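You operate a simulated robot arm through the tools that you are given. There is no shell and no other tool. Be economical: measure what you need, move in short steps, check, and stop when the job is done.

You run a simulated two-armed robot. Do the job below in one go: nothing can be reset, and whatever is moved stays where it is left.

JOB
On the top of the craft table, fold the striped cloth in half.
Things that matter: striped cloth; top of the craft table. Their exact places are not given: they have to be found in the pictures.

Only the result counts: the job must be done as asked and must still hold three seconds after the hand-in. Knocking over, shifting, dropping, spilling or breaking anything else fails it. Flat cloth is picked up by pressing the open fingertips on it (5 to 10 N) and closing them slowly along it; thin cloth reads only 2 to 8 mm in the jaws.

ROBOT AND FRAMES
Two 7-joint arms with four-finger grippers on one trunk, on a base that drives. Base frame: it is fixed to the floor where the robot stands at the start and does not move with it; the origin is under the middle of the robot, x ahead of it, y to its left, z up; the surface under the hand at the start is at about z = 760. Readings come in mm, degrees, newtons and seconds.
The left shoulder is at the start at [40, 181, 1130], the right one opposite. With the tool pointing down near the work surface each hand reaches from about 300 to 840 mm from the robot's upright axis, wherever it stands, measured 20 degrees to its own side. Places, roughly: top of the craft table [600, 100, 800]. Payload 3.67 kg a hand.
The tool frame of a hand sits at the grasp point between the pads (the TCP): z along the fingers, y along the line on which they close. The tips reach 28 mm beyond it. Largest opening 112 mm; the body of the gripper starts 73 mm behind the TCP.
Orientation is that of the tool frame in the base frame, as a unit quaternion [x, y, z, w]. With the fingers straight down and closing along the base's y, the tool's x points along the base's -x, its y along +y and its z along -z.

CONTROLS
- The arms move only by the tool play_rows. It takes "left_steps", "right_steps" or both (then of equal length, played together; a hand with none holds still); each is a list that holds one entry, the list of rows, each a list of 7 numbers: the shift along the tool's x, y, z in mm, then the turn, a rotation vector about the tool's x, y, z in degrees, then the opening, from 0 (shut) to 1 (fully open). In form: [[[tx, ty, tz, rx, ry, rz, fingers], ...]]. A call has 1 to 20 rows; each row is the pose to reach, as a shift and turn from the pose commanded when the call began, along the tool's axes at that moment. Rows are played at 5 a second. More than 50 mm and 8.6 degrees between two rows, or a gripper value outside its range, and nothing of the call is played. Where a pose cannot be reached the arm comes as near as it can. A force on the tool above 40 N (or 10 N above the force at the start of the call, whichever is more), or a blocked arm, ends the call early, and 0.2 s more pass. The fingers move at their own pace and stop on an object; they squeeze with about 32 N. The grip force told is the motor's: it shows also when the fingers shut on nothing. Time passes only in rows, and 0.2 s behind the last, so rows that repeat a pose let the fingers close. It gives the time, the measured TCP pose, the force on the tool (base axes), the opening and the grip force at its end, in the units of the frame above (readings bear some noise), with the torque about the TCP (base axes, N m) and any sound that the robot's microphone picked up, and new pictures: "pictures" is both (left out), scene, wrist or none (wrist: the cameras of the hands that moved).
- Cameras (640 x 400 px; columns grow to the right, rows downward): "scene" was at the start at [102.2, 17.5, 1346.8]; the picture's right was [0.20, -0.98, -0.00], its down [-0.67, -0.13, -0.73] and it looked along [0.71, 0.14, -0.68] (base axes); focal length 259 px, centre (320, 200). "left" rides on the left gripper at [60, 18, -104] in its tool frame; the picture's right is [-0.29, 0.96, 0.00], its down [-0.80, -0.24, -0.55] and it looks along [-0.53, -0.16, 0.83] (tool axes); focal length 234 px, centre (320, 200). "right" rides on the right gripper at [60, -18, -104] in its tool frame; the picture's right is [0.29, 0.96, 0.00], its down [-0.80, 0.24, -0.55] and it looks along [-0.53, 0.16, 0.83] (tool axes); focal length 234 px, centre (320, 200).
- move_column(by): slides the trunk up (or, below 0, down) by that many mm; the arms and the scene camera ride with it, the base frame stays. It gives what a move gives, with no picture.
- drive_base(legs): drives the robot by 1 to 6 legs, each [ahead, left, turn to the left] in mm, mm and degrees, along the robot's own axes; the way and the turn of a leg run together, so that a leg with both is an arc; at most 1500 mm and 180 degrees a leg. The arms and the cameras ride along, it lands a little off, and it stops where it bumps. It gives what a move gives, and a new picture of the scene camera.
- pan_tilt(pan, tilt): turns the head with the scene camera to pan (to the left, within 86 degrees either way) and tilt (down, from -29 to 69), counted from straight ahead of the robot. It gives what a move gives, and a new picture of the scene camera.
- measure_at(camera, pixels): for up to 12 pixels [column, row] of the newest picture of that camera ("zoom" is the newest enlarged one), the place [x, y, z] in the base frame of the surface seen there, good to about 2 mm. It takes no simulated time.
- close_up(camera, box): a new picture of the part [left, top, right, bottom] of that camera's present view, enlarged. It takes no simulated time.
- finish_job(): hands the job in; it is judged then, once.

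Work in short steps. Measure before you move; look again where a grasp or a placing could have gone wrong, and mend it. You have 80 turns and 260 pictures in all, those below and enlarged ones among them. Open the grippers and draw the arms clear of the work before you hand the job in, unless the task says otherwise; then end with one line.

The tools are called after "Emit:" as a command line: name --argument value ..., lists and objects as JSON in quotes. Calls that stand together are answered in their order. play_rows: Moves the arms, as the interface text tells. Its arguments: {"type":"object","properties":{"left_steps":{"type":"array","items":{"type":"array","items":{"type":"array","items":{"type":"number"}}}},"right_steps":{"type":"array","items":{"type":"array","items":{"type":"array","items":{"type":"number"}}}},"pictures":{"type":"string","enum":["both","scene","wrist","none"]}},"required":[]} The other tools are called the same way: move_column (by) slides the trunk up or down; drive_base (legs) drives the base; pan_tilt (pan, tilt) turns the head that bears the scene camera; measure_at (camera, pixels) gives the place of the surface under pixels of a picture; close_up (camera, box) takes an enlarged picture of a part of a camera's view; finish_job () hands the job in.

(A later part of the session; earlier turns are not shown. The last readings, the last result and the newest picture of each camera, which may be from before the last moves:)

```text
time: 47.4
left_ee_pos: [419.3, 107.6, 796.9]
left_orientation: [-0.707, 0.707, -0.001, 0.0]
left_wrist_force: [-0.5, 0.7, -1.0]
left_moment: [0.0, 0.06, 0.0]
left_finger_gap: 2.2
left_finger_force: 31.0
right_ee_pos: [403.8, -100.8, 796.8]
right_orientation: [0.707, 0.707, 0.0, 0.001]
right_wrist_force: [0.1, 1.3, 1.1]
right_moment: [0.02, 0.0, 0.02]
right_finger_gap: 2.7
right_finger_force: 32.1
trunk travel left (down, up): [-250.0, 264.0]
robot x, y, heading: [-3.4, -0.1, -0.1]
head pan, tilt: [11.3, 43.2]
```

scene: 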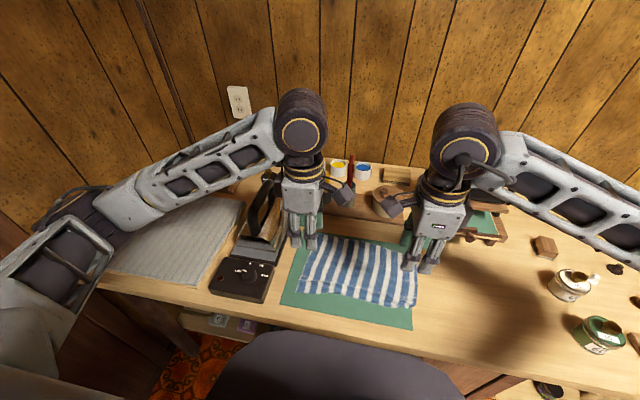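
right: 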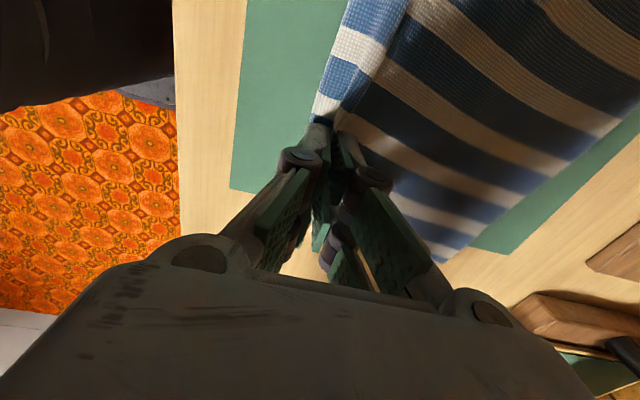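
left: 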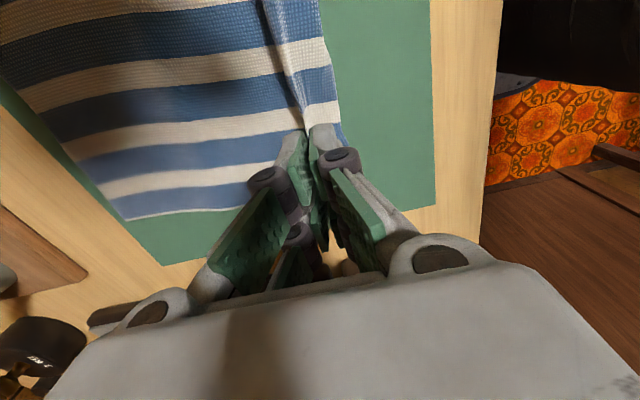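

Both hold. I lift 55 mm, then lower while moving ~20 mm away from the robot, and look.

Emit:
play_rows --left_steps '[[[0, 0, -15, 0, 0, 0, 0], [0, 0, -30, 0, 0, 0, 0], [0, 0, -45, 0, 0, 0, 0], [0, 2, -58, 0, 0, 0, 0], [0, 4, -58, 0, 0, 0, 0], [0, 4, -50, 0, 0, 0, 0], [0, 4, -40, 0, 0, 0, 0], [0, 4, -32, 0, 0, 0, 0], [0, 0, -27, 0, 0, 0, 0], [0, -5, -21, 0, 0, 0, 0], [0, -10, -15, 0, 0, 0, 0], [0, -15, -9, 0, 0, 0, 0], [0, -20, -3, 0, 0, 0, 0], [0, -20, -3, 0, 0, 0, 0]]]' --right_steps '[[[0, 0, -15, 0, 0, 0, 0], [0, 0, -30, 0, 0, 0, 0], [0, 0, -45, 0, 0, 0, 0], [0, -2, -58, 0, 0, 0, 0], [0, -4, -58, 0, 0, 0, 0], [0, -4, -50, 0, 0, 0, 0], [0, -4, -40, 0, 0, 0, 0], [0, -4, -32, 0, 0, 0, 0], [0, 0, -27, 0, 0, 0, 0], [0, 5, -21, 0, 0, 0, 0], [0, 10, -15, 0, 0, 0, 0], [0, 15, -9, 0, 0, 0, 0], [0, 20, -3, 0, 0, 0, 0], [0, 20, -3, 0, 0, 0, 0]]]'

Emit:
close_up --camera "scene" --box '[260, 210, 440, 340]'

```text
time: 50.4
left_ee_pos: [440.1, 106.4, 798.5]
left_orientation: [0.707, -0.707, 0.001, -0.001]
left_wrist_force: [-0.7, -0.7, 2.8]
left_moment: [-0.04, 0.02, 0.0]
left_finger_gap: 1.4
left_finger_force: 30.5
right_ee_pos: [423.2, -100.0, 797.7]
right_orientation: [0.708, 0.706, 0.0, -0.001]
right_wrist_force: [0.3, -0.1, 0.8]
right_moment: [-0.02, 0.01, 0.01]
right_finger_gap: 2.8
right_finger_force: 32.1
trunk travel left (down, up): [-250.0, 264.0]
robot x, y, heading: [2.4, -2.2, -0.0]
head pan, tilt: [11.3, 43.2]
```

scene: 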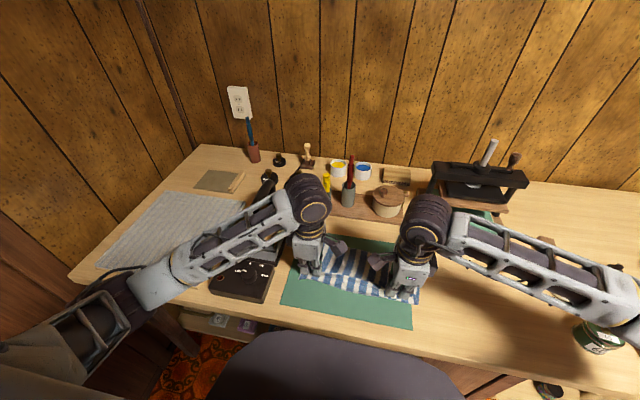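
right: 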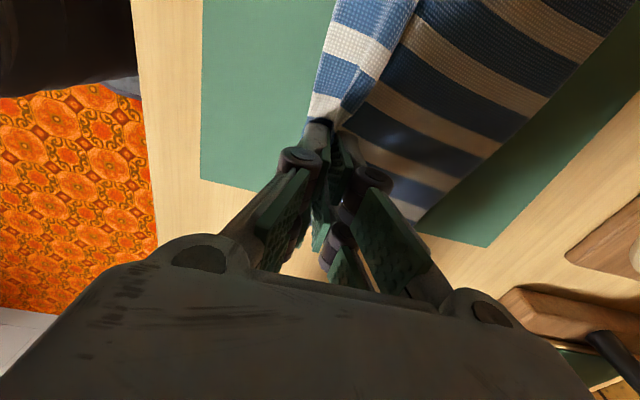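
left: 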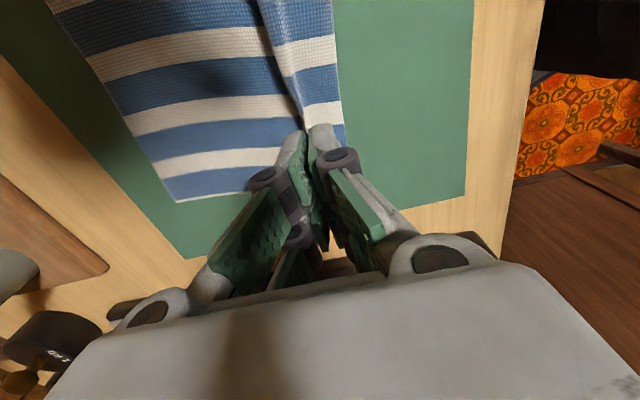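

```text
3.08 times, centred on (350, 275) of scene
```

zoom: 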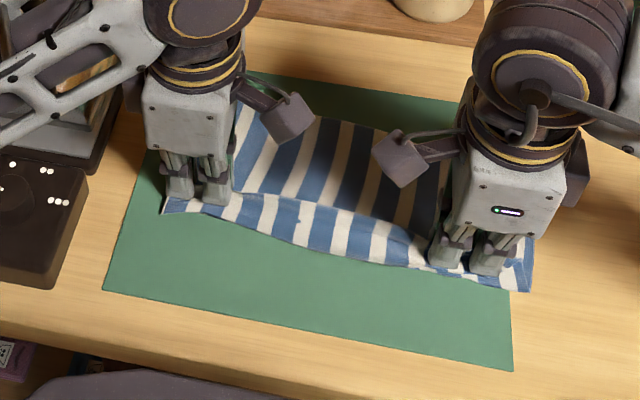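

I release slightly and rise to inspect the near edge.

Emit:
play_rows --left_steps '[[[0, 0, 2, 0, 0, 0, 0.1], [0, 0, 2, 0, 0, 0, 0.3], [0, 0, -10, 0, 0, 0, 0.4], [0, 0, -50, 0, 0, 0, 0.4], [0, 0, -90, 0, 0, 0, 0.4], [0, 10, -130, 0, 0, 0, 0.4], [0, 20, -160, 0, 0, 0, 0.4], [0, 20, -160, 0, 0, 0, 0.4]]]' --right_steps '[[[0, 0, 2, 0, 0, 0, 0.1], [0, 0, 2, 0, 0, 0, 0.3], [0, 0, -10, 0, 0, 0, 0.4], [0, 0, -50, 0, 0, 0, 0.4], [0, 0, -90, 0, 0, 0, 0.4], [0, -10, -130, 0, 0, 0, 0.4], [0, -20, -160, 0, 0, 0, 0.4], [0, -20, -160, 0, 0, 0, 0.4]]]' --pictures "wrist"

Emit:
close_up --camera "scene" --box '[260, 210, 440, 340]'

Emit:
close_up --camera "right" --box '[260, 0, 500, 170]'

```text
time: 52.2
left_ee_pos: [420.1, 105.4, 958.2]
left_orientation: [0.708, -0.706, -0.001, 0.001]
left_wrist_force: [0.8, -0.3, -0.2]
left_moment: [0.01, 0.06, 0.01]
left_finger_gap: 44.9
left_finger_force: 0.0
right_ee_pos: [402.7, -100.6, 958.7]
right_orientation: [0.707, 0.707, 0.0, 0.001]
right_wrist_force: [0.3, 0.0, -0.2]
right_moment: [0.03, 0.01, -0.02]
right_finger_gap: 44.9
right_finger_force: 0.0
trunk travel left (down, up): [-250.0, 264.0]
robot x, y, heading: [-1.0, 0.9, -0.1]
head pan, tilt: [11.3, 43.2]
```

right: 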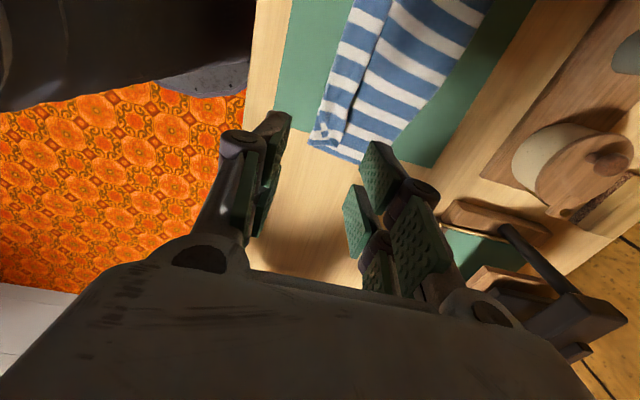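
left: 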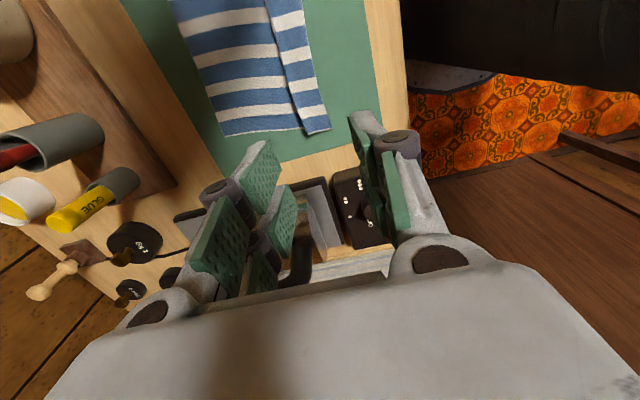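

```text
3.08 times, centred on (350, 275) of scene
```

zoom: 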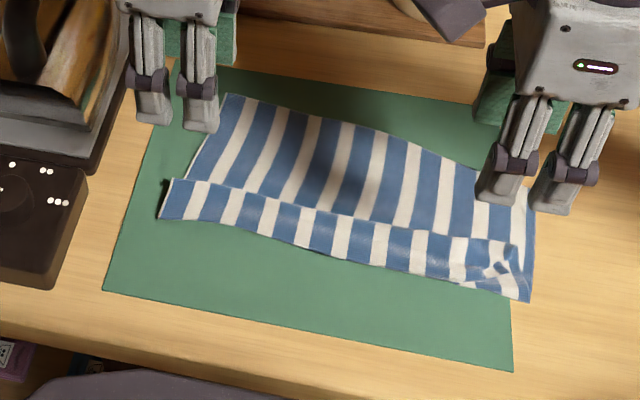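

```text
2.35 times, centred on (380, 85) of right
```

zoom: 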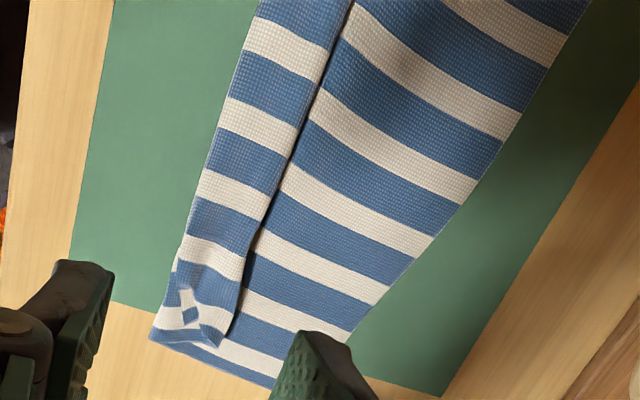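

The cloth now has a pleat with the near edge laid out toward the robot (the right corner is slightly tucked). I measure the near edge and the mat's corners (to be sure the mat is unmoved).

Emit:
measure_at --camera "left" --pixels '[[326, 112], [320, 80], [308, 40], [303, 120], [290, 70], [210, 80]]'

Emit:
measure_at --camera "zoom" --pixels '[[155, 335], [180, 270], [186, 240], [230, 100], [232, 330], [265, 220], [260, 270], [405, 255], [215, 330]]'

Emit:
measure_at --camera "scene" --pixels '[[304, 228], [283, 304], [411, 328], [307, 270], [380, 286], [405, 294]]'

```text
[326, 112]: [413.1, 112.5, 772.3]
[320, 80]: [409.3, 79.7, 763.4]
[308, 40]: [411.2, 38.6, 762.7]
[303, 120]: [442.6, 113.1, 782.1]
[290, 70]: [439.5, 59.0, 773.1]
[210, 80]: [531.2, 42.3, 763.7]
```

```text
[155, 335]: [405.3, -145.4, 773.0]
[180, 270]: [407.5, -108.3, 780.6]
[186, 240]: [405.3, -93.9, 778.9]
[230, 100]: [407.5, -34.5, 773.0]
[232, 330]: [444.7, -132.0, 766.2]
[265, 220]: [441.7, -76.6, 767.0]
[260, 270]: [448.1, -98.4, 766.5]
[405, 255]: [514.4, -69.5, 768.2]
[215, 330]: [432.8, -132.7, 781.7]
```

```text
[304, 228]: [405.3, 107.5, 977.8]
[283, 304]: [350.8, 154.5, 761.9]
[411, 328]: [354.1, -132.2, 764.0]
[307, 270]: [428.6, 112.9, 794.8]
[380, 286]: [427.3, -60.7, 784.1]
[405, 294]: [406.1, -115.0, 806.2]
```

The mat is unmoved. I flatten the pleat: closed fingertips press on the strip near its edge and drag it ~35 mm toward the robot. First I lower to light contact.

Emit:
play_rows --left_steps '[[[0, 0, 40, 0, 0, 0, 0], [0, 0, 80, 0, 0, 0, 0], [0, 0, 120, 0, 0, 0, 0], [0, 0, 145, 0, 0, 0, 0], [0, 0, 158, 0, 0, 0, 0], [0, 0, 164, 0, 0, 0, 0], [0, 0, 165, 0, 0, 0, 0]]]' --right_steps '[[[0, 14, 40, 0, 0, 0, 0], [0, 14, 80, 0, 0, 0, 0], [0, 14, 120, 0, 0, 0, 0], [0, 14, 145, 0, 0, 0, 0], [0, 14, 158, 0, 0, 0, 0], [0, 14, 164, 0, 0, 0, 0], [0, 14, 165, 0, 0, 0, 0]]]' --pictures "none"

```text
time: 53.8
left_ee_pos: [419.9, 107.5, 794.5]
left_orientation: [0.708, -0.706, 0.0, 0.0]
left_wrist_force: [-0.6, -0.3, 0.6]
left_moment: [-0.01, -0.01, -0.01]
left_finger_gap: 0.0
left_finger_force: 31.3
right_ee_pos: [417.6, -100.6, 794.2]
right_orientation: [0.707, 0.707, 0.0, 0.0]
right_wrist_force: [0.7, -0.6, 0.4]
right_moment: [-0.09, -0.01, 0.01]
right_finger_gap: 0.0
right_finger_force: 31.9
trunk travel left (down, up): [-250.0, 264.0]
robot x, y, heading: [-1.7, -0.5, 0.3]
head pan, tilt: [11.3, 43.2]
```

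I press ~3 mm more and drag both strips toward the robot.

Emit:
play_rows --left_steps '[[[0, 0, 1.5, 0, 0, 0, 0], [0, 0, 3, 0, 0, 0, 0], [0, 4, 3, 0, 0, 0, 0], [0, 8, 3, 0, 0, 0, 0], [0, 12, 3, 0, 0, 0, 0], [0, 16, 3, 0, 0, 0, 0], [0, 20, 3, 0, 0, 0, 0], [0, 24, 3, 0, 0, 0, 0]]]' --right_steps '[[[0, 0, 1.5, 0, 0, 0, 0], [0, 0, 3, 0, 0, 0, 0], [0, -4, 3, 0, 0, 0, 0], [0, -8, 3, 0, 0, 0, 0], [0, -12, 3, 0, 0, 0, 0], [0, -16, 3, 0, 0, 0, 0], [0, -20, 3, 0, 0, 0, 0], [0, -24, 3, 0, 0, 0, 0]]]'

Emit:
close_up --camera "scene" --box '[260, 210, 440, 340]'

```text
time: 55.6
left_ee_pos: [395.2, 106.5, 791.2]
left_orientation: [0.707, -0.707, -0.001, 0.0]
left_wrist_force: [-0.2, -0.8, 0.3]
left_moment: [-0.03, 0.03, 0.0]
left_finger_gap: 0.0
left_finger_force: 32.3
right_ee_pos: [392.6, -100.8, 791.1]
right_orientation: [0.708, 0.707, 0.0, 0.0]
right_wrist_force: [3.8, 0.7, 7.8]
right_moment: [-0.13, -0.14, 0.05]
right_finger_gap: 0.0
right_finger_force: 32.1
trunk travel left (down, up): [-250.0, 264.0]
robot x, y, heading: [1.5, 1.1, 0.0]
head pan, tilt: [11.3, 43.2]
```

scene: 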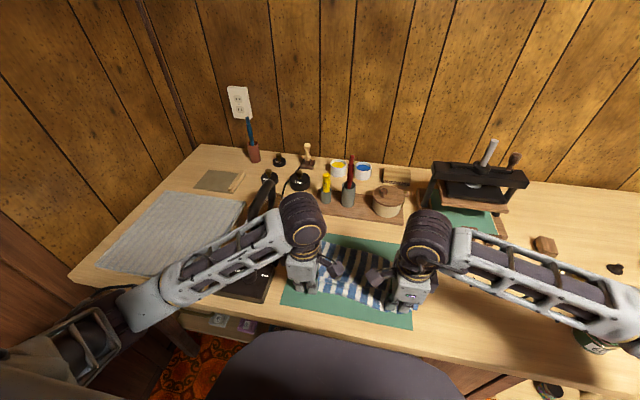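
right: 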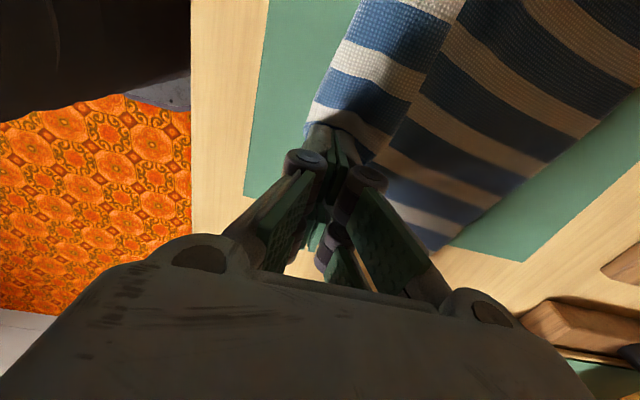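
left: 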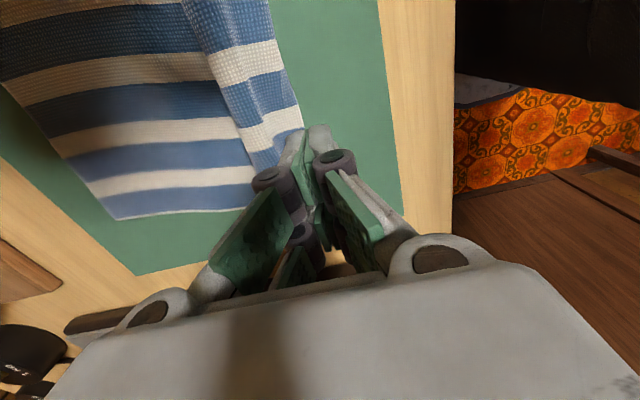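

```text
3.08 times, centred on (350, 275) of scene
```

zoom: 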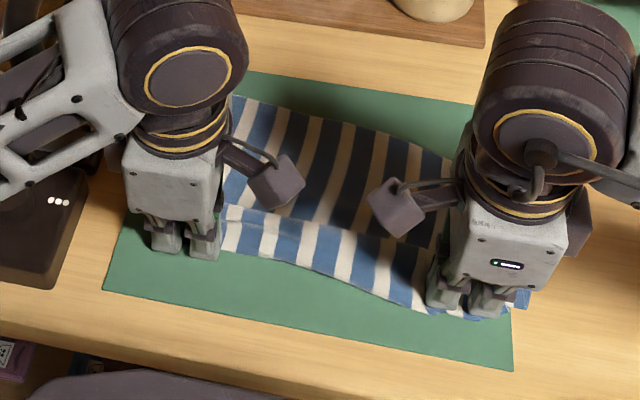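

It works: the strip moved toward the robot. I lift both hands back up to inspect.

Emit:
play_rows --left_steps '[[[0, 0, -20, 0, 0, 0, 0], [0, 0, -60, 0, 0, 0, 0], [0, 0, -100, 0, 0, 0, 0.2], [0, 0, -140, 0, 0, 0, 0.2], [0, 0, -160, 0, 0, 0, 0.2]]]' --right_steps '[[[0, 0, -20, 0, 0, 0, 0], [0, 0, -60, 0, 0, 0, 0], [0, 0, -100, 0, 0, 0, 0.2], [0, 0, -140, 0, 0, 0, 0.2], [0, 0, -160, 0, 0, 0, 0.2]]]' --pictures "wrist"

Emit:
close_up --camera "scene" --box '[260, 210, 440, 340]'

Emit:
measure_at --camera "zoom" --pixels '[[160, 240], [190, 246], [250, 253], [300, 268], [400, 302], [440, 310], [480, 318], [510, 308], [300, 220], [400, 245]]'

```text
time: 56.8
left_ee_pos: [395.6, 106.7, 950.6]
left_orientation: [0.708, -0.707, 0.0, 0.0]
left_wrist_force: [0.4, -0.2, -0.2]
left_moment: [0.06, 0.0, 0.03]
left_finger_gap: 22.6
left_finger_force: 0.0
right_ee_pos: [393.0, -100.6, 951.4]
right_orientation: [0.707, 0.707, 0.0, 0.0]
right_wrist_force: [-0.2, 0.1, 0.3]
right_moment: [0.03, -0.03, 0.02]
right_finger_gap: 22.4
right_finger_force: 0.0
trunk travel left (down, up): [-250.0, 264.0]
robot x, y, heading: [-0.4, -3.4, 0.0]
head pan, tilt: [11.3, 43.2]
```

right: 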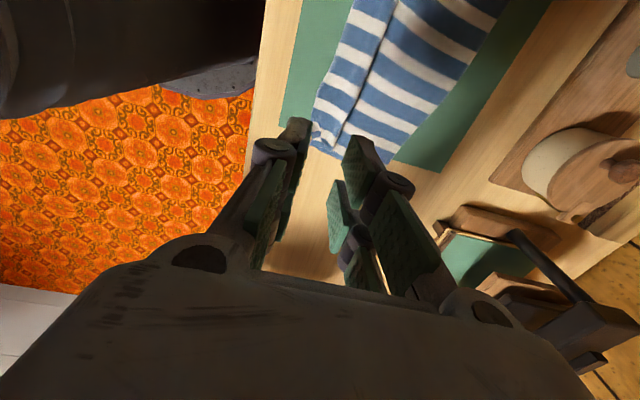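
left: 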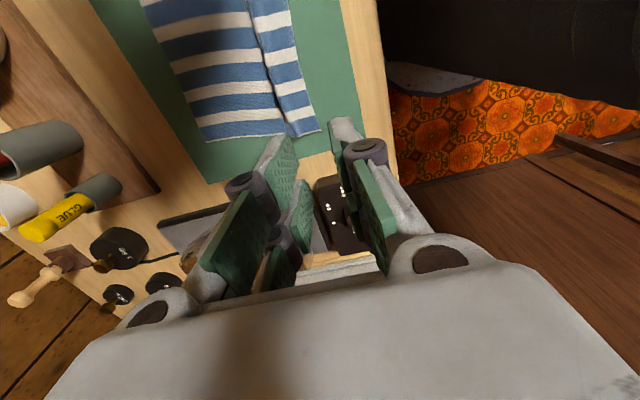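

```text
3.08 times, centred on (350, 275) of scene
```

zoom: 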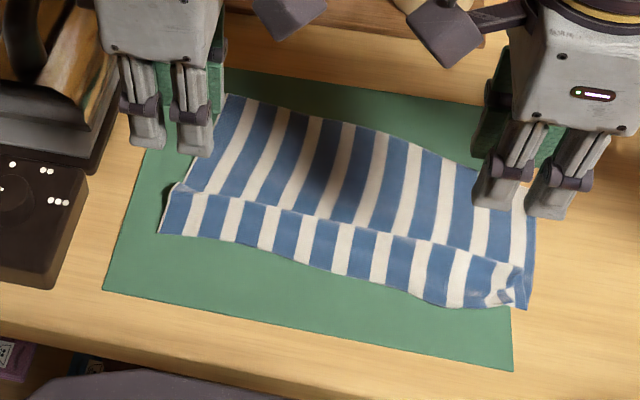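

```text
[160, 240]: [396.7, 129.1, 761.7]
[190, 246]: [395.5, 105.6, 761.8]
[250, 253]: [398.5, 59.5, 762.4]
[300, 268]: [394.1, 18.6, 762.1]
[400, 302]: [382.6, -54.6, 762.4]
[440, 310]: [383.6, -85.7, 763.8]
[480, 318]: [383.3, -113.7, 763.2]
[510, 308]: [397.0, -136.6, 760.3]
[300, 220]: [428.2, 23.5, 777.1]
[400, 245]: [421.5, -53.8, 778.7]
```

The strip is flatter: near edge at x≈397 (left) to 383 (right). I do a second, slightly firmer drag.

Emit:
play_rows --left_steps '[[[0, -14, 40, 0, 0, 0, 0], [0, -14, 80, 0, 0, 0, 0], [0, -14, 120, 0, 0, 0, 0], [0, -14, 145, 0, 0, 0, 0], [0, -14, 157, 0, 0, 0, 0], [0, -14, 160.5, 0, 0, 0, 0], [0, -10, 161, 0, 0, 0, 0], [0, -6, 161, 0, 0, 0, 0], [0, -2, 161, 0, 0, 0, 0], [0, 2, 161, 0, 0, 0, 0], [0, 6, 161, 0, 0, 0, 0], [0, 10, 161, 0, 0, 0, 0], [0, 10, 120, 0, 0, 0, 0], [0, 10, 80, 0, 0, 0, 0.1], [0, 10, 40, 0, 0, 0, 0.2], [0, 10, 0, 0, 0, 0, 0.2]]]' --right_steps '[[[0, 10, 40, 0, 0, 0, 0], [0, 10, 80, 0, 0, 0, 0], [0, 10, 120, 0, 0, 0, 0], [0, 10, 145, 0, 0, 0, 0], [0, 10, 157, 0, 0, 0, 0], [0, 10, 160.5, 0, 0, 0, 0], [0, 7, 161, 0, 0, 0, 0], [0, 4, 161, 0, 0, 0, 0], [0, 1, 161, 0, 0, 0, 0], [0, -2, 161, 0, 0, 0, 0], [0, -5, 161, 0, 0, 0, 0], [0, -8, 161, 0, 0, 0, 0], [0, -8, 120, 0, 0, 0, 0], [0, -8, 80, 0, 0, 0, 0.1], [0, -8, 40, 0, 0, 0, 0.2], [0, -8, 0, 0, 0, 0, 0.2]]]' --pictures "wrist"

Emit:
close_up --camera "scene" --box '[260, 210, 440, 340]'

```text
time: 60.2
left_ee_pos: [384.1, 108.1, 952.1]
left_orientation: [0.707, -0.707, -0.001, 0.001]
left_wrist_force: [1.2, 0.7, -0.8]
left_moment: [0.0, 0.01, 0.02]
left_finger_gap: 22.2
left_finger_force: 0.1
right_ee_pos: [385.0, -100.4, 950.7]
right_orientation: [0.707, 0.707, 0.001, 0.0]
right_wrist_force: [0.7, 0.3, -0.4]
right_moment: [-0.01, -0.02, 0.01]
right_finger_gap: 22.4
right_finger_force: 0.0
trunk travel left (down, up): [-250.0, 264.0]
robot x, y, heading: [1.7, -1.2, 0.2]
head pan, tilt: [11.3, 43.2]
```

right: 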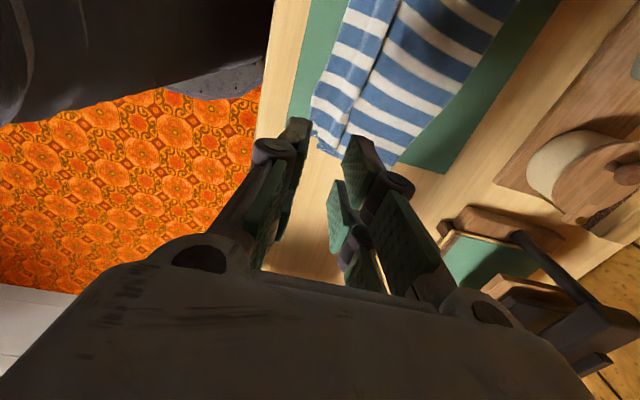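
left: 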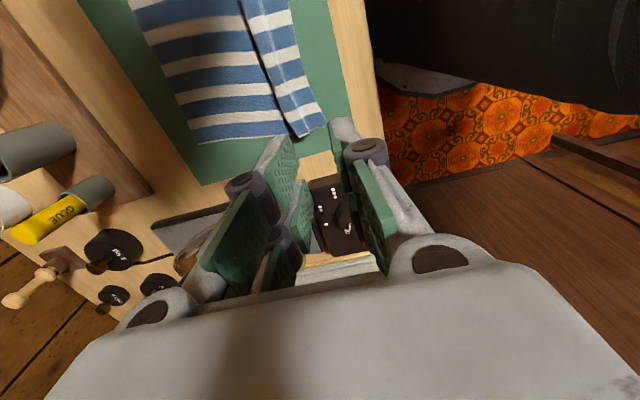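

```text
3.08 times, centred on (350, 275) of scene
```

zoom: 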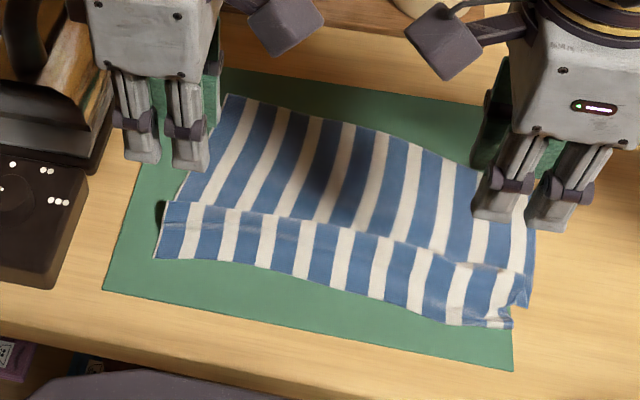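

The pleat is nearly gone. I measure edges and ridge.

Emit:
measure_at --camera "zoom" --pixels '[[158, 256], [185, 259], [220, 262], [400, 310], [440, 322], [480, 326], [510, 322], [525, 302], [200, 208], [430, 243], [240, 98], [290, 112]]'

Emit:
measure_at --camera "left" --pixels '[[200, 140], [185, 115], [322, 120], [310, 85], [295, 30]]'

Emit:
measure_at --camera "right" --pixels '[[395, 160], [420, 130], [455, 90], [500, 25], [312, 110], [320, 80]]'

Emit:
close_up --camera "right" --box '[280, 40, 440, 180]'

```text
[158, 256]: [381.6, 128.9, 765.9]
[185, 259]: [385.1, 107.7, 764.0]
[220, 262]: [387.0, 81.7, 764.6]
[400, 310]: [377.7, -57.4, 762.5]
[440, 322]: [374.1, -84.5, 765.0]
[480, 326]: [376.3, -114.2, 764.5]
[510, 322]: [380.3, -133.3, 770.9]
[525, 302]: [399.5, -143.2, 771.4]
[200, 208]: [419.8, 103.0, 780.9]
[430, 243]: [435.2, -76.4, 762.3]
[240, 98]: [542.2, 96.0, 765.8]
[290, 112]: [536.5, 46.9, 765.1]
```

```text
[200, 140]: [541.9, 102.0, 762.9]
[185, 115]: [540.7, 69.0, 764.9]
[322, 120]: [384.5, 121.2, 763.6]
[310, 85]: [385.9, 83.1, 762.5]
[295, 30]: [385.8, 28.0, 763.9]
```

```text
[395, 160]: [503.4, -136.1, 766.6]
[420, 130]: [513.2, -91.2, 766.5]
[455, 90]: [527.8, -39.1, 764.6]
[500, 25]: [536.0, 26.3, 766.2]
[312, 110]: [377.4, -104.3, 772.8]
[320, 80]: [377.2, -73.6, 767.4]
```

```text
2.86 times, centred on (360, 110) of right
```

zoom: 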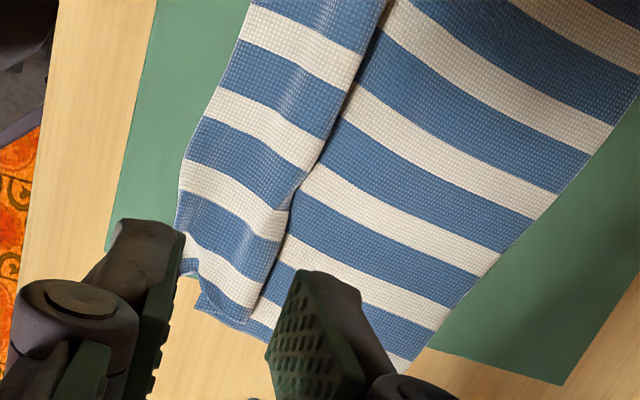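

Remaining pleat: ~33 mm left and ~65 mm right. Now I drag the far side: press closed tips ~14 mm inside the far edge and drag away from the robot (left 25 mm, right 45 mm).

Emit:
play_rows --left_steps '[[[0, -45, 0, 0, 0, 0, 0], [0, -90, 0, 0, 0, 0, 0], [0, -120, 30, 0, 0, 0, 0], [0, -143, 70, 0, 0, 0, 0], [0, -143, 110, 0, 0, 0, 0], [0, -143, 140, 0, 0, 0, 0], [0, -143, 156, 0, 0, 0, 0], [0, -143, 160.5, 0, 0, 0, 0], [0, -146, 161.5, 0, 0, 0, 0], [0, -149, 161.5, 0, 0, 0, 0], [0, -153, 161.5, 0, 0, 0, 0], [0, -157, 161.5, 0, 0, 0, 0], [0, -161, 161.5, 0, 0, 0, 0], [0, -165, 161.5, 0, 0, 0, 0], [0, -168, 161.5, 0, 0, 0, 0]]]' --right_steps '[[[0, 45, 0, 0, 0, 0, 0], [0, 80, 0, 0, 0, 0, 0], [0, 105, 30, 0, 0, 0, 0], [0, 105, 70, 0, 0, 0, 0], [0, 105, 110, 0, 0, 0, 0], [0, 105, 140, 0, 0, 0, 0], [0, 105, 155, 0, 0, 0, 0], [0, 105, 159.5, 0, 0, 0, 0], [0, 111, 160.5, 0, 0, 0, 0], [0, 117, 160.5, 0, 0, 0, 0], [0, 123, 160.5, 0, 0, 0, 0], [0, 130, 160.5, 0, 0, 0, 0], [0, 137, 160.5, 0, 0, 0, 0], [0, 144, 160.5, 0, 0, 0, 0], [0, 150, 160.5, 0, 0, 0, 0]]]' --pictures "scene"

Emit:
close_up --camera "scene" --box '[260, 210, 440, 340]'

```text
time: 63.4
left_ee_pos: [553.3, 106.4, 788.3]
left_orientation: [-0.707, 0.708, 0.0, 0.0]
left_wrist_force: [-1.3, -0.2, 3.1]
left_moment: [-0.05, 0.02, -0.05]
left_finger_gap: 0.0
left_finger_force: 31.5
right_ee_pos: [535.9, -99.9, 790.3]
right_orientation: [0.707, 0.707, 0.001, 0.001]
right_wrist_force: [0.5, -0.6, -0.2]
right_moment: [-0.01, 0.01, 0.01]
right_finger_gap: 0.1
right_finger_force: 32.0
trunk travel left (down, up): [-250.0, 264.0]
robot x, y, heading: [-1.2, 1.1, 0.0]
head pan, tilt: [11.3, 43.2]
```

scene: 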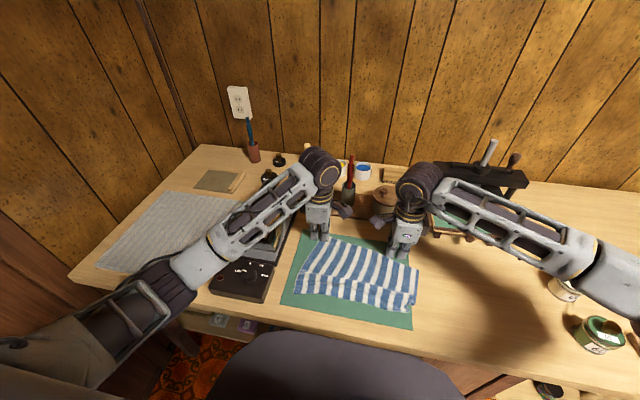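

```text
3.08 times, centred on (350, 275) of scene
```

zoom: 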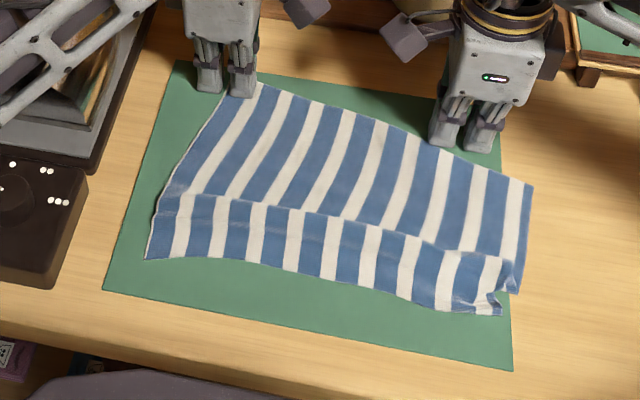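

Left is smooth; the right fingertips slipped off. I repeat the right with a firmer press starting further in, left holding its place.

Emit:
play_rows --right_steps '[[[0, 0, -20, 0, 0, 0, 0], [0, -35, -20, 0, 0, 0, 0], [0, -40, -8, 0, 0, 0, 0], [0, -40, 0, 0, 0, 0, 0], [0, -40, 2.5, 0, 0, 0, 0], [0, -35, 2.5, 0, 0, 0, 0], [0, -30, 2.5, 0, 0, 0, 0], [0, -25, 2.5, 0, 0, 0, 0], [0, -20, 2.5, 0, 0, 0, 0], [0, -15, 2.5, 0, 0, 0, 0], [0, -10, 2.5, 0, 0, 0, 0], [0, -5, 2.5, 0, 0, 0, 0], [0, 0, 2.5, 0, 0, 0, 0], [0, 5, 2.5, 0, 0, 0, 0]]]' --pictures "none"

Emit:
close_up --camera "scene" --box '[260, 210, 440, 340]'

```text
time: 66.4
left_ee_pos: [552.9, 107.5, 790.4]
left_orientation: [0.707, -0.707, 0.0, -0.001]
left_wrist_force: [-0.1, 0.5, -0.1]
left_moment: [0.0, 0.02, -0.02]
left_finger_gap: 0.0
left_finger_force: 31.4
right_ee_pos: [539.4, -101.0, 789.8]
right_orientation: [0.707, 0.707, 0.0, 0.0]
right_wrist_force: [-13.1, -0.5, 18.3]
right_moment: [-0.09, 0.28, -0.03]
right_finger_gap: 0.1
right_finger_force: 32.0
trunk travel left (down, up): [-250.0, 264.0]
robot x, y, heading: [-1.1, -0.1, -0.0]
head pan, tilt: [11.3, 43.2]
```

```text
3.08 times, centred on (350, 275) of scene
```

zoom: 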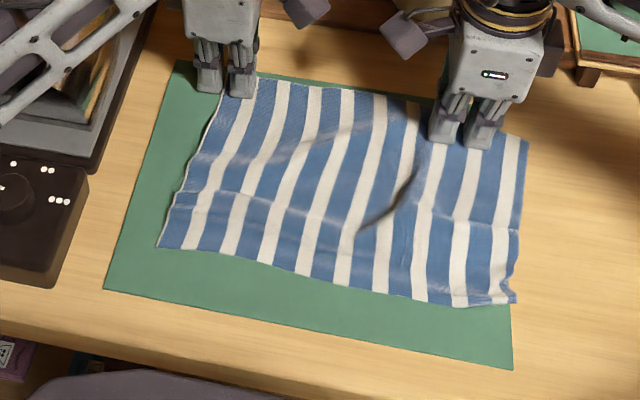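

The cloth is flat again and the mat has not moved. I lift both hands, bring them back above the near edge with jaws ~25 mm open, and inspect.

Emit:
play_rows --left_steps '[[[0, 0, -30, 0, 0, 0, 0], [0, 0, -70, 0, 0, 0, 0], [0, 10, -110, 0, 0, 0, 0], [0, 45, -110, 0, 0, 0, 0.24], [0, 85, -110, 0, 0, 0, 0.24], [0, 125, -110, 0, 0, 0, 0.24], [0, 161, -110, 0, 0, 0, 0.24], [0, 161, -110, 0, 0, 0, 0.24]]]' --right_steps '[[[0, 0, -30, 0, 0, 0, 0], [0, 0, -70, 0, 0, 0, 0], [0, -10, -110, 0, 0, 0, 0], [0, -45, -110, 0, 0, 0, 0.24], [0, -85, -110, 0, 0, 0, 0.24], [0, -120, -110, 0, 0, 0, 0.24], [0, -156, -110, 0, 0, 0, 0.24], [0, -156, -110, 0, 0, 0, 0.24]]]'

Emit:
close_up --camera "right" --box '[260, 40, 420, 180]'

Emit:
close_up --camera "left" --box '[240, 40, 400, 180]'

```text
time: 68.2
left_ee_pos: [390.6, 108.2, 898.0]
left_orientation: [-0.707, 0.707, 0.001, -0.001]
left_wrist_force: [0.0, 0.3, 0.3]
left_moment: [0.03, 0.02, -0.02]
left_finger_gap: 27.2
left_finger_force: 0.0
right_ee_pos: [384.4, -99.7, 895.9]
right_orientation: [0.708, 0.706, 0.0, -0.001]
right_wrist_force: [-0.3, -0.3, -0.2]
right_moment: [0.01, 0.03, 0.0]
right_finger_gap: 26.8
right_finger_force: 0.1
trunk travel left (down, up): [-250.0, 264.0]
robot x, y, heading: [4.5, -0.1, 0.2]
head pan, tilt: [11.3, 43.2]
```

scene: 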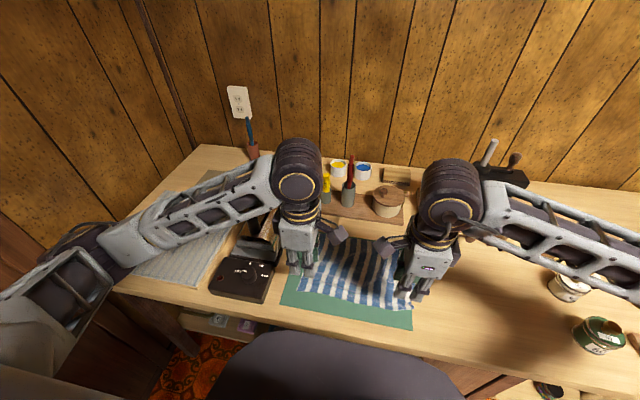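
right: 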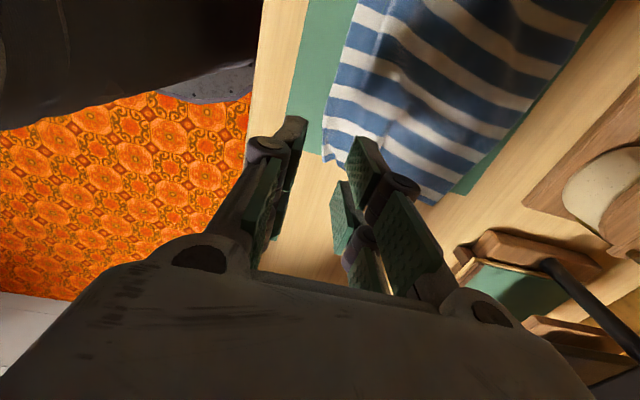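
left: 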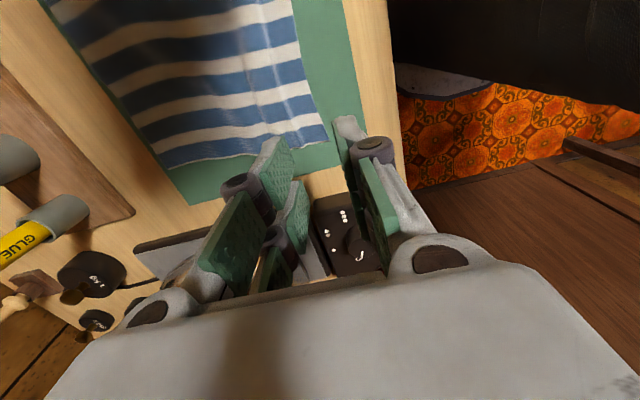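

```text
2.86 times, centred on (340, 110) of right
```

zoom: 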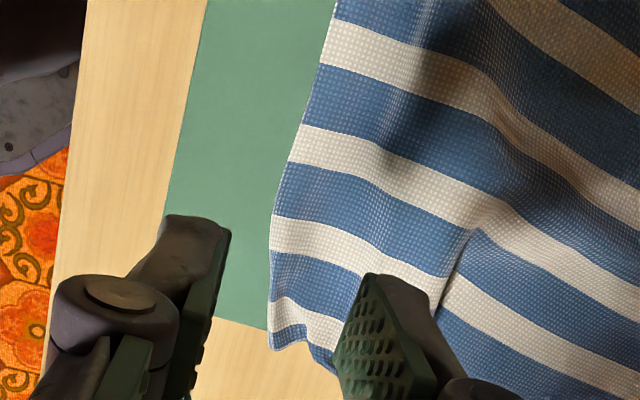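

```text
2.86 times, centred on (320, 110) of left
```

zoom: 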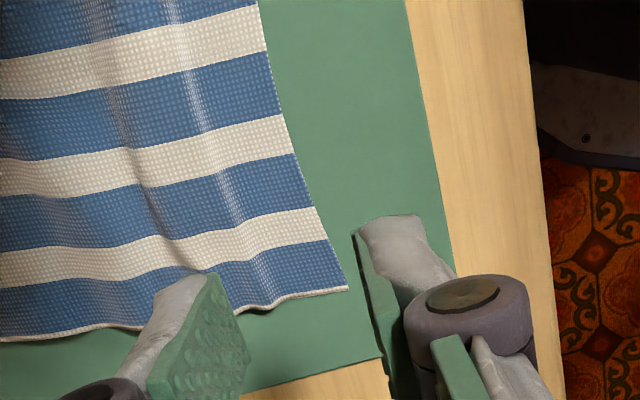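

The edges are clean. I measure the near and far edges precisely.

Emit:
measure_at --camera "left" --pixels '[[325, 138], [318, 118], [308, 85], [300, 45], [172, 165], [130, 110]]'

Emit:
measure_at --camera "right" --pixels '[[329, 157], [329, 140], [331, 110], [338, 75], [330, 125], [432, 203], [470, 165], [345, 40]]'

```text
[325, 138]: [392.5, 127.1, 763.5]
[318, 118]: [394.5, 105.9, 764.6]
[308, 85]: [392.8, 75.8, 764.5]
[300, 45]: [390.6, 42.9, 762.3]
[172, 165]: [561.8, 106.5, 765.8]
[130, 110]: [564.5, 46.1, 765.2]
```

```text
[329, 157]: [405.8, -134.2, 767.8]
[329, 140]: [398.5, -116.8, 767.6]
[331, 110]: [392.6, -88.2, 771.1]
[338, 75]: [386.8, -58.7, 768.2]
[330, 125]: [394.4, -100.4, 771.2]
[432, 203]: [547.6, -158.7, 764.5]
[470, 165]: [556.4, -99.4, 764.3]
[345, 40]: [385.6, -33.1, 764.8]
```

Near edge ≈394 (left, y≈110) and ≈395 (right, y≈-105). I place the near finger just outside the edge and the far finger on the cloth, then lower to contact.

Emit:
play_rows --left_steps '[[[-4, -11, 40, 0, 0, 0, 0.24], [-4, -11, 75, 0, 0, 0, 0.24], [-4, -11, 95, 0, 0, 0, 0.24], [-4, -11, 104, 0, 0, 0, 0.24], [-4, -11, 106, 0, 0, 0, 0.24], [-4, -11, 106, 0, 0, 0, 0.24]]]' --right_steps '[[[-8, 17, 40, 0, 0, 0, 0.24], [-8, 17, 75, 0, 0, 0, 0.24], [-8, 17, 93, 0, 0, 0, 0.24], [-8, 17, 102, 0, 0, 0, 0.24], [-8, 17, 104, 0, 0, 0, 0.24], [-8, 17, 104, 0, 0, 0, 0.24]]]' --pictures "wrist"

Emit:
close_up --camera "right" --box '[240, 90, 400, 230]'

Emit:
close_up --camera "left" --box '[240, 90, 400, 230]'

```text
time: 69.6
left_ee_pos: [403.7, 111.5, 794.3]
left_orientation: [-0.707, 0.708, 0.0, 0.0]
left_wrist_force: [-0.4, -0.7, 0.1]
left_moment: [0.0, 0.01, -0.01]
left_finger_gap: 27.0
left_finger_force: 0.0
right_ee_pos: [401.6, -108.4, 793.4]
right_orientation: [0.707, 0.707, 0.0, 0.0]
right_wrist_force: [-0.6, -0.2, 0.6]
right_moment: [0.0, -0.02, 0.01]
right_finger_gap: 27.0
right_finger_force: 0.1
trunk travel left (down, up): [-250.0, 264.0]
robot x, y, heading: [-0.6, -3.3, -0.1]
head pan, tilt: [11.3, 43.2]
```

right: 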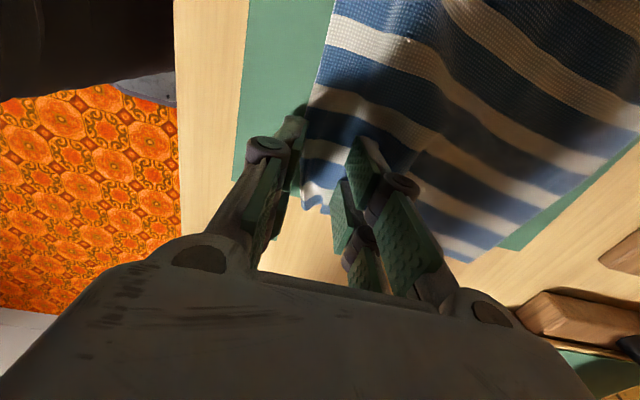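
left: 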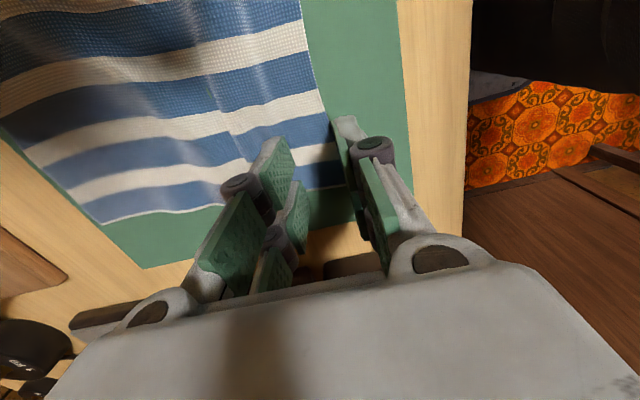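

```text
2.86 times, centred on (320, 160) of right
```

zoom: 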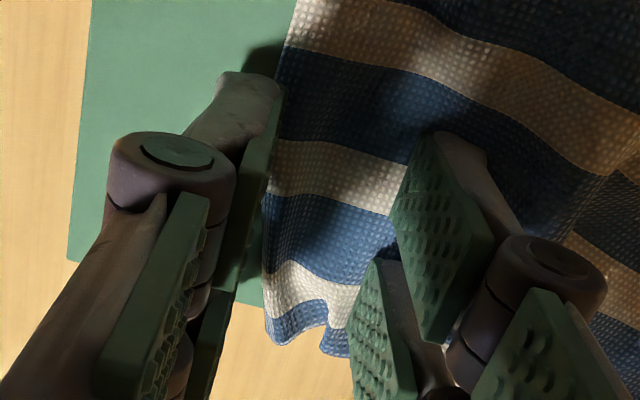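

```text
2.86 times, centred on (320, 160) of left
```

zoom: 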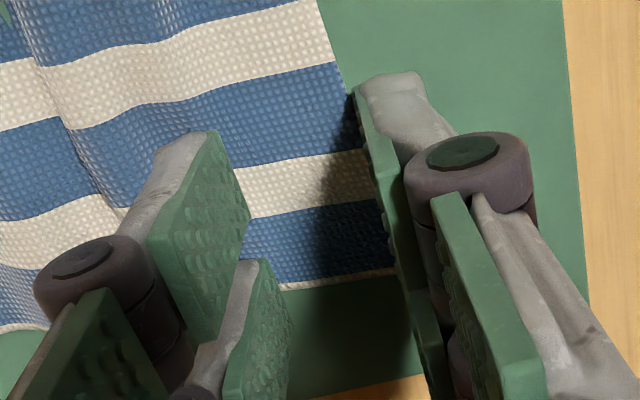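

The near fingers stand exactly at the edge. I press 4 mm more and close halfway.

Emit:
play_rows --left_steps '[[[0, 0, 2, 0, 0, 0, 0.24], [0, 0, 4, 0, 0, 0, 0.24], [0, 0, 4.5, 0, 0, 0, 0.22], [0, 0, 4.5, 0, 0, 0, 0.2], [0, 0, 4.5, 0, 0, 0, 0.18], [0, 0, 4.5, 0, 0, 0, 0.16]]]' --right_steps '[[[0, 0, 2, 0, 0, 0, 0.24], [0, 0, 3.5, 0, 0, 0, 0.24], [0, 0, 4, 0, 0, 0, 0.22], [0, 0, 4, 0, 0, 0, 0.2], [0, 0, 4, 0, 0, 0, 0.18], [0, 0, 4, 0, 0, 0, 0.16]]]' --pictures "none"

Emit:
close_up --camera "right" --box '[240, 90, 400, 230]'

Emit:
close_up --camera "left" --box '[240, 90, 400, 230]'

```text
time: 71.0
left_ee_pos: [403.8, 111.5, 792.0]
left_orientation: [0.708, -0.706, 0.003, -0.002]
left_wrist_force: [3.6, 0.8, 38.2]
left_moment: [0.2, -0.44, 0.01]
left_finger_gap: 18.6
left_finger_force: 0.7
right_ee_pos: [400.5, -108.5, 790.9]
right_orientation: [0.707, 0.707, 0.001, 0.001]
right_wrist_force: [3.4, 0.2, 11.0]
right_moment: [-0.06, -0.14, 0.08]
right_finger_gap: 19.0
right_finger_force: 0.8
trunk travel left (down, up): [-250.0, 264.0]
robot x, y, heading: [-1.4, 0.7, 0.1]
head pan, tilt: [11.3, 43.2]
```

```text
2.86 times, centred on (320, 160) of right
```

zoom: 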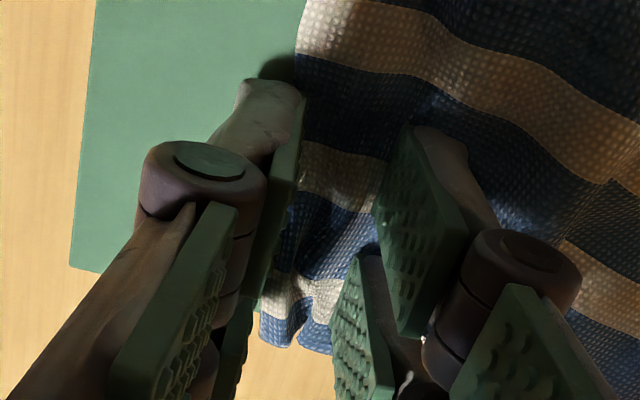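

```text
2.86 times, centred on (320, 160) of left
```

zoom: 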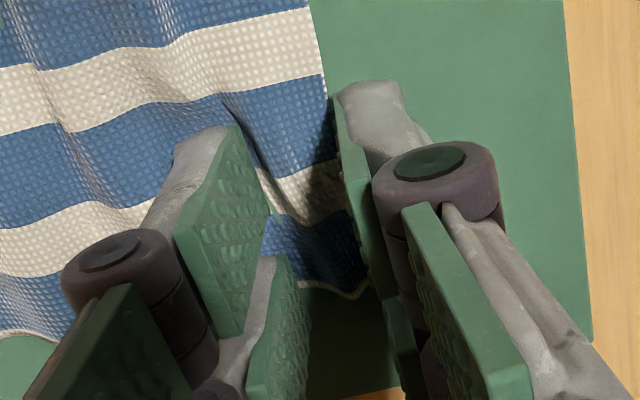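

Both edges buckle up between the fingers as wanted. Left at 38 N: I ease it 2 mm and close both fully.

Emit:
play_rows --left_steps '[[[0, 0, -2, 0, 0, 0, 0.15], [0, 0, -2, 0, 0, 0, 0.12], [0, 0, -2, 0, 0, 0, 0.09], [0, 0, -2, 0, 0, 0, 0.06], [0, 0, -2, 0, 0, 0, 0.03], [0, 0, -2, 0, 0, 0, 0], [0, 0, -2, 0, 0, 0, 0], [0, 0, -2, 0, 0, 0, 0]]]' --right_steps '[[[0, 0, 0.3, 0, 0, 0, 0.15], [0, 0, 0.3, 0, 0, 0, 0.12], [0, 0, 0.3, 0, 0, 0, 0.09], [0, 0, 0.3, 0, 0, 0, 0.06], [0, 0, 0.3, 0, 0, 0, 0.03], [0, 0, 0.3, 0, 0, 0, 0], [0, 0, 0.3, 0, 0, 0, 0], [0, 0, 0.3, 0, 0, 0, 0]]]' --pictures "none"

Emit:
close_up --camera "right" --box '[240, 90, 400, 230]'

Emit:
close_up --camera "left" --box '[240, 90, 400, 230]'

```text
time: 72.8
left_ee_pos: [402.6, 112.2, 790.6]
left_orientation: [0.707, -0.707, 0.0, 0.0]
left_wrist_force: [-0.6, -0.7, 1.5]
left_moment: [-0.02, 0.02, -0.02]
left_finger_gap: 2.3
left_finger_force: 34.3
right_ee_pos: [401.3, -107.2, 789.6]
right_orientation: [0.707, 0.707, 0.0, 0.0]
right_wrist_force: [5.4, -2.7, 19.7]
right_moment: [-0.15, -0.19, 0.04]
right_finger_gap: 3.5
right_finger_force: 32.2
trunk travel left (down, up): [-250.0, 264.0]
robot x, y, heading: [1.2, 4.2, -0.1]
head pan, tilt: [11.3, 43.2]
```

```text
2.86 times, centred on (320, 160) of right
```

zoom: 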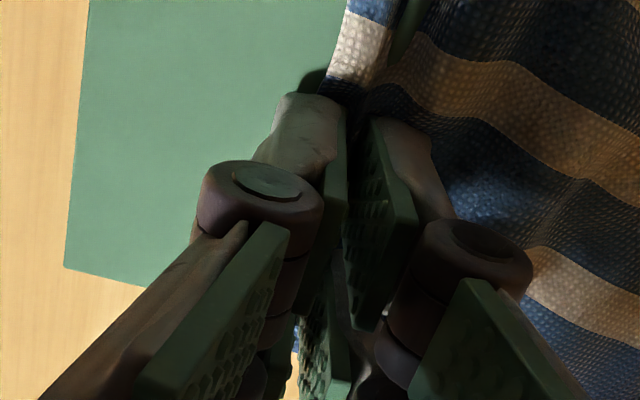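

```text
2.86 times, centred on (320, 160) of left
```

zoom: 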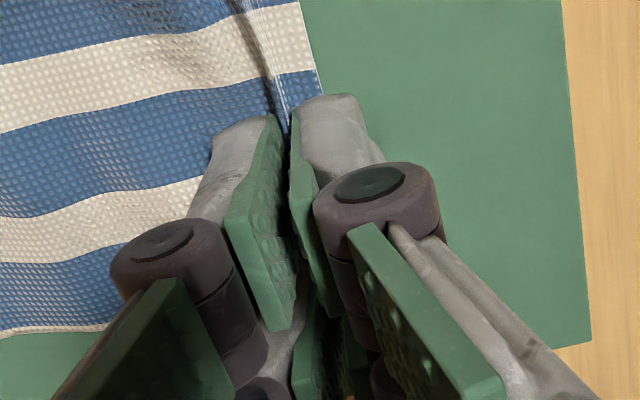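

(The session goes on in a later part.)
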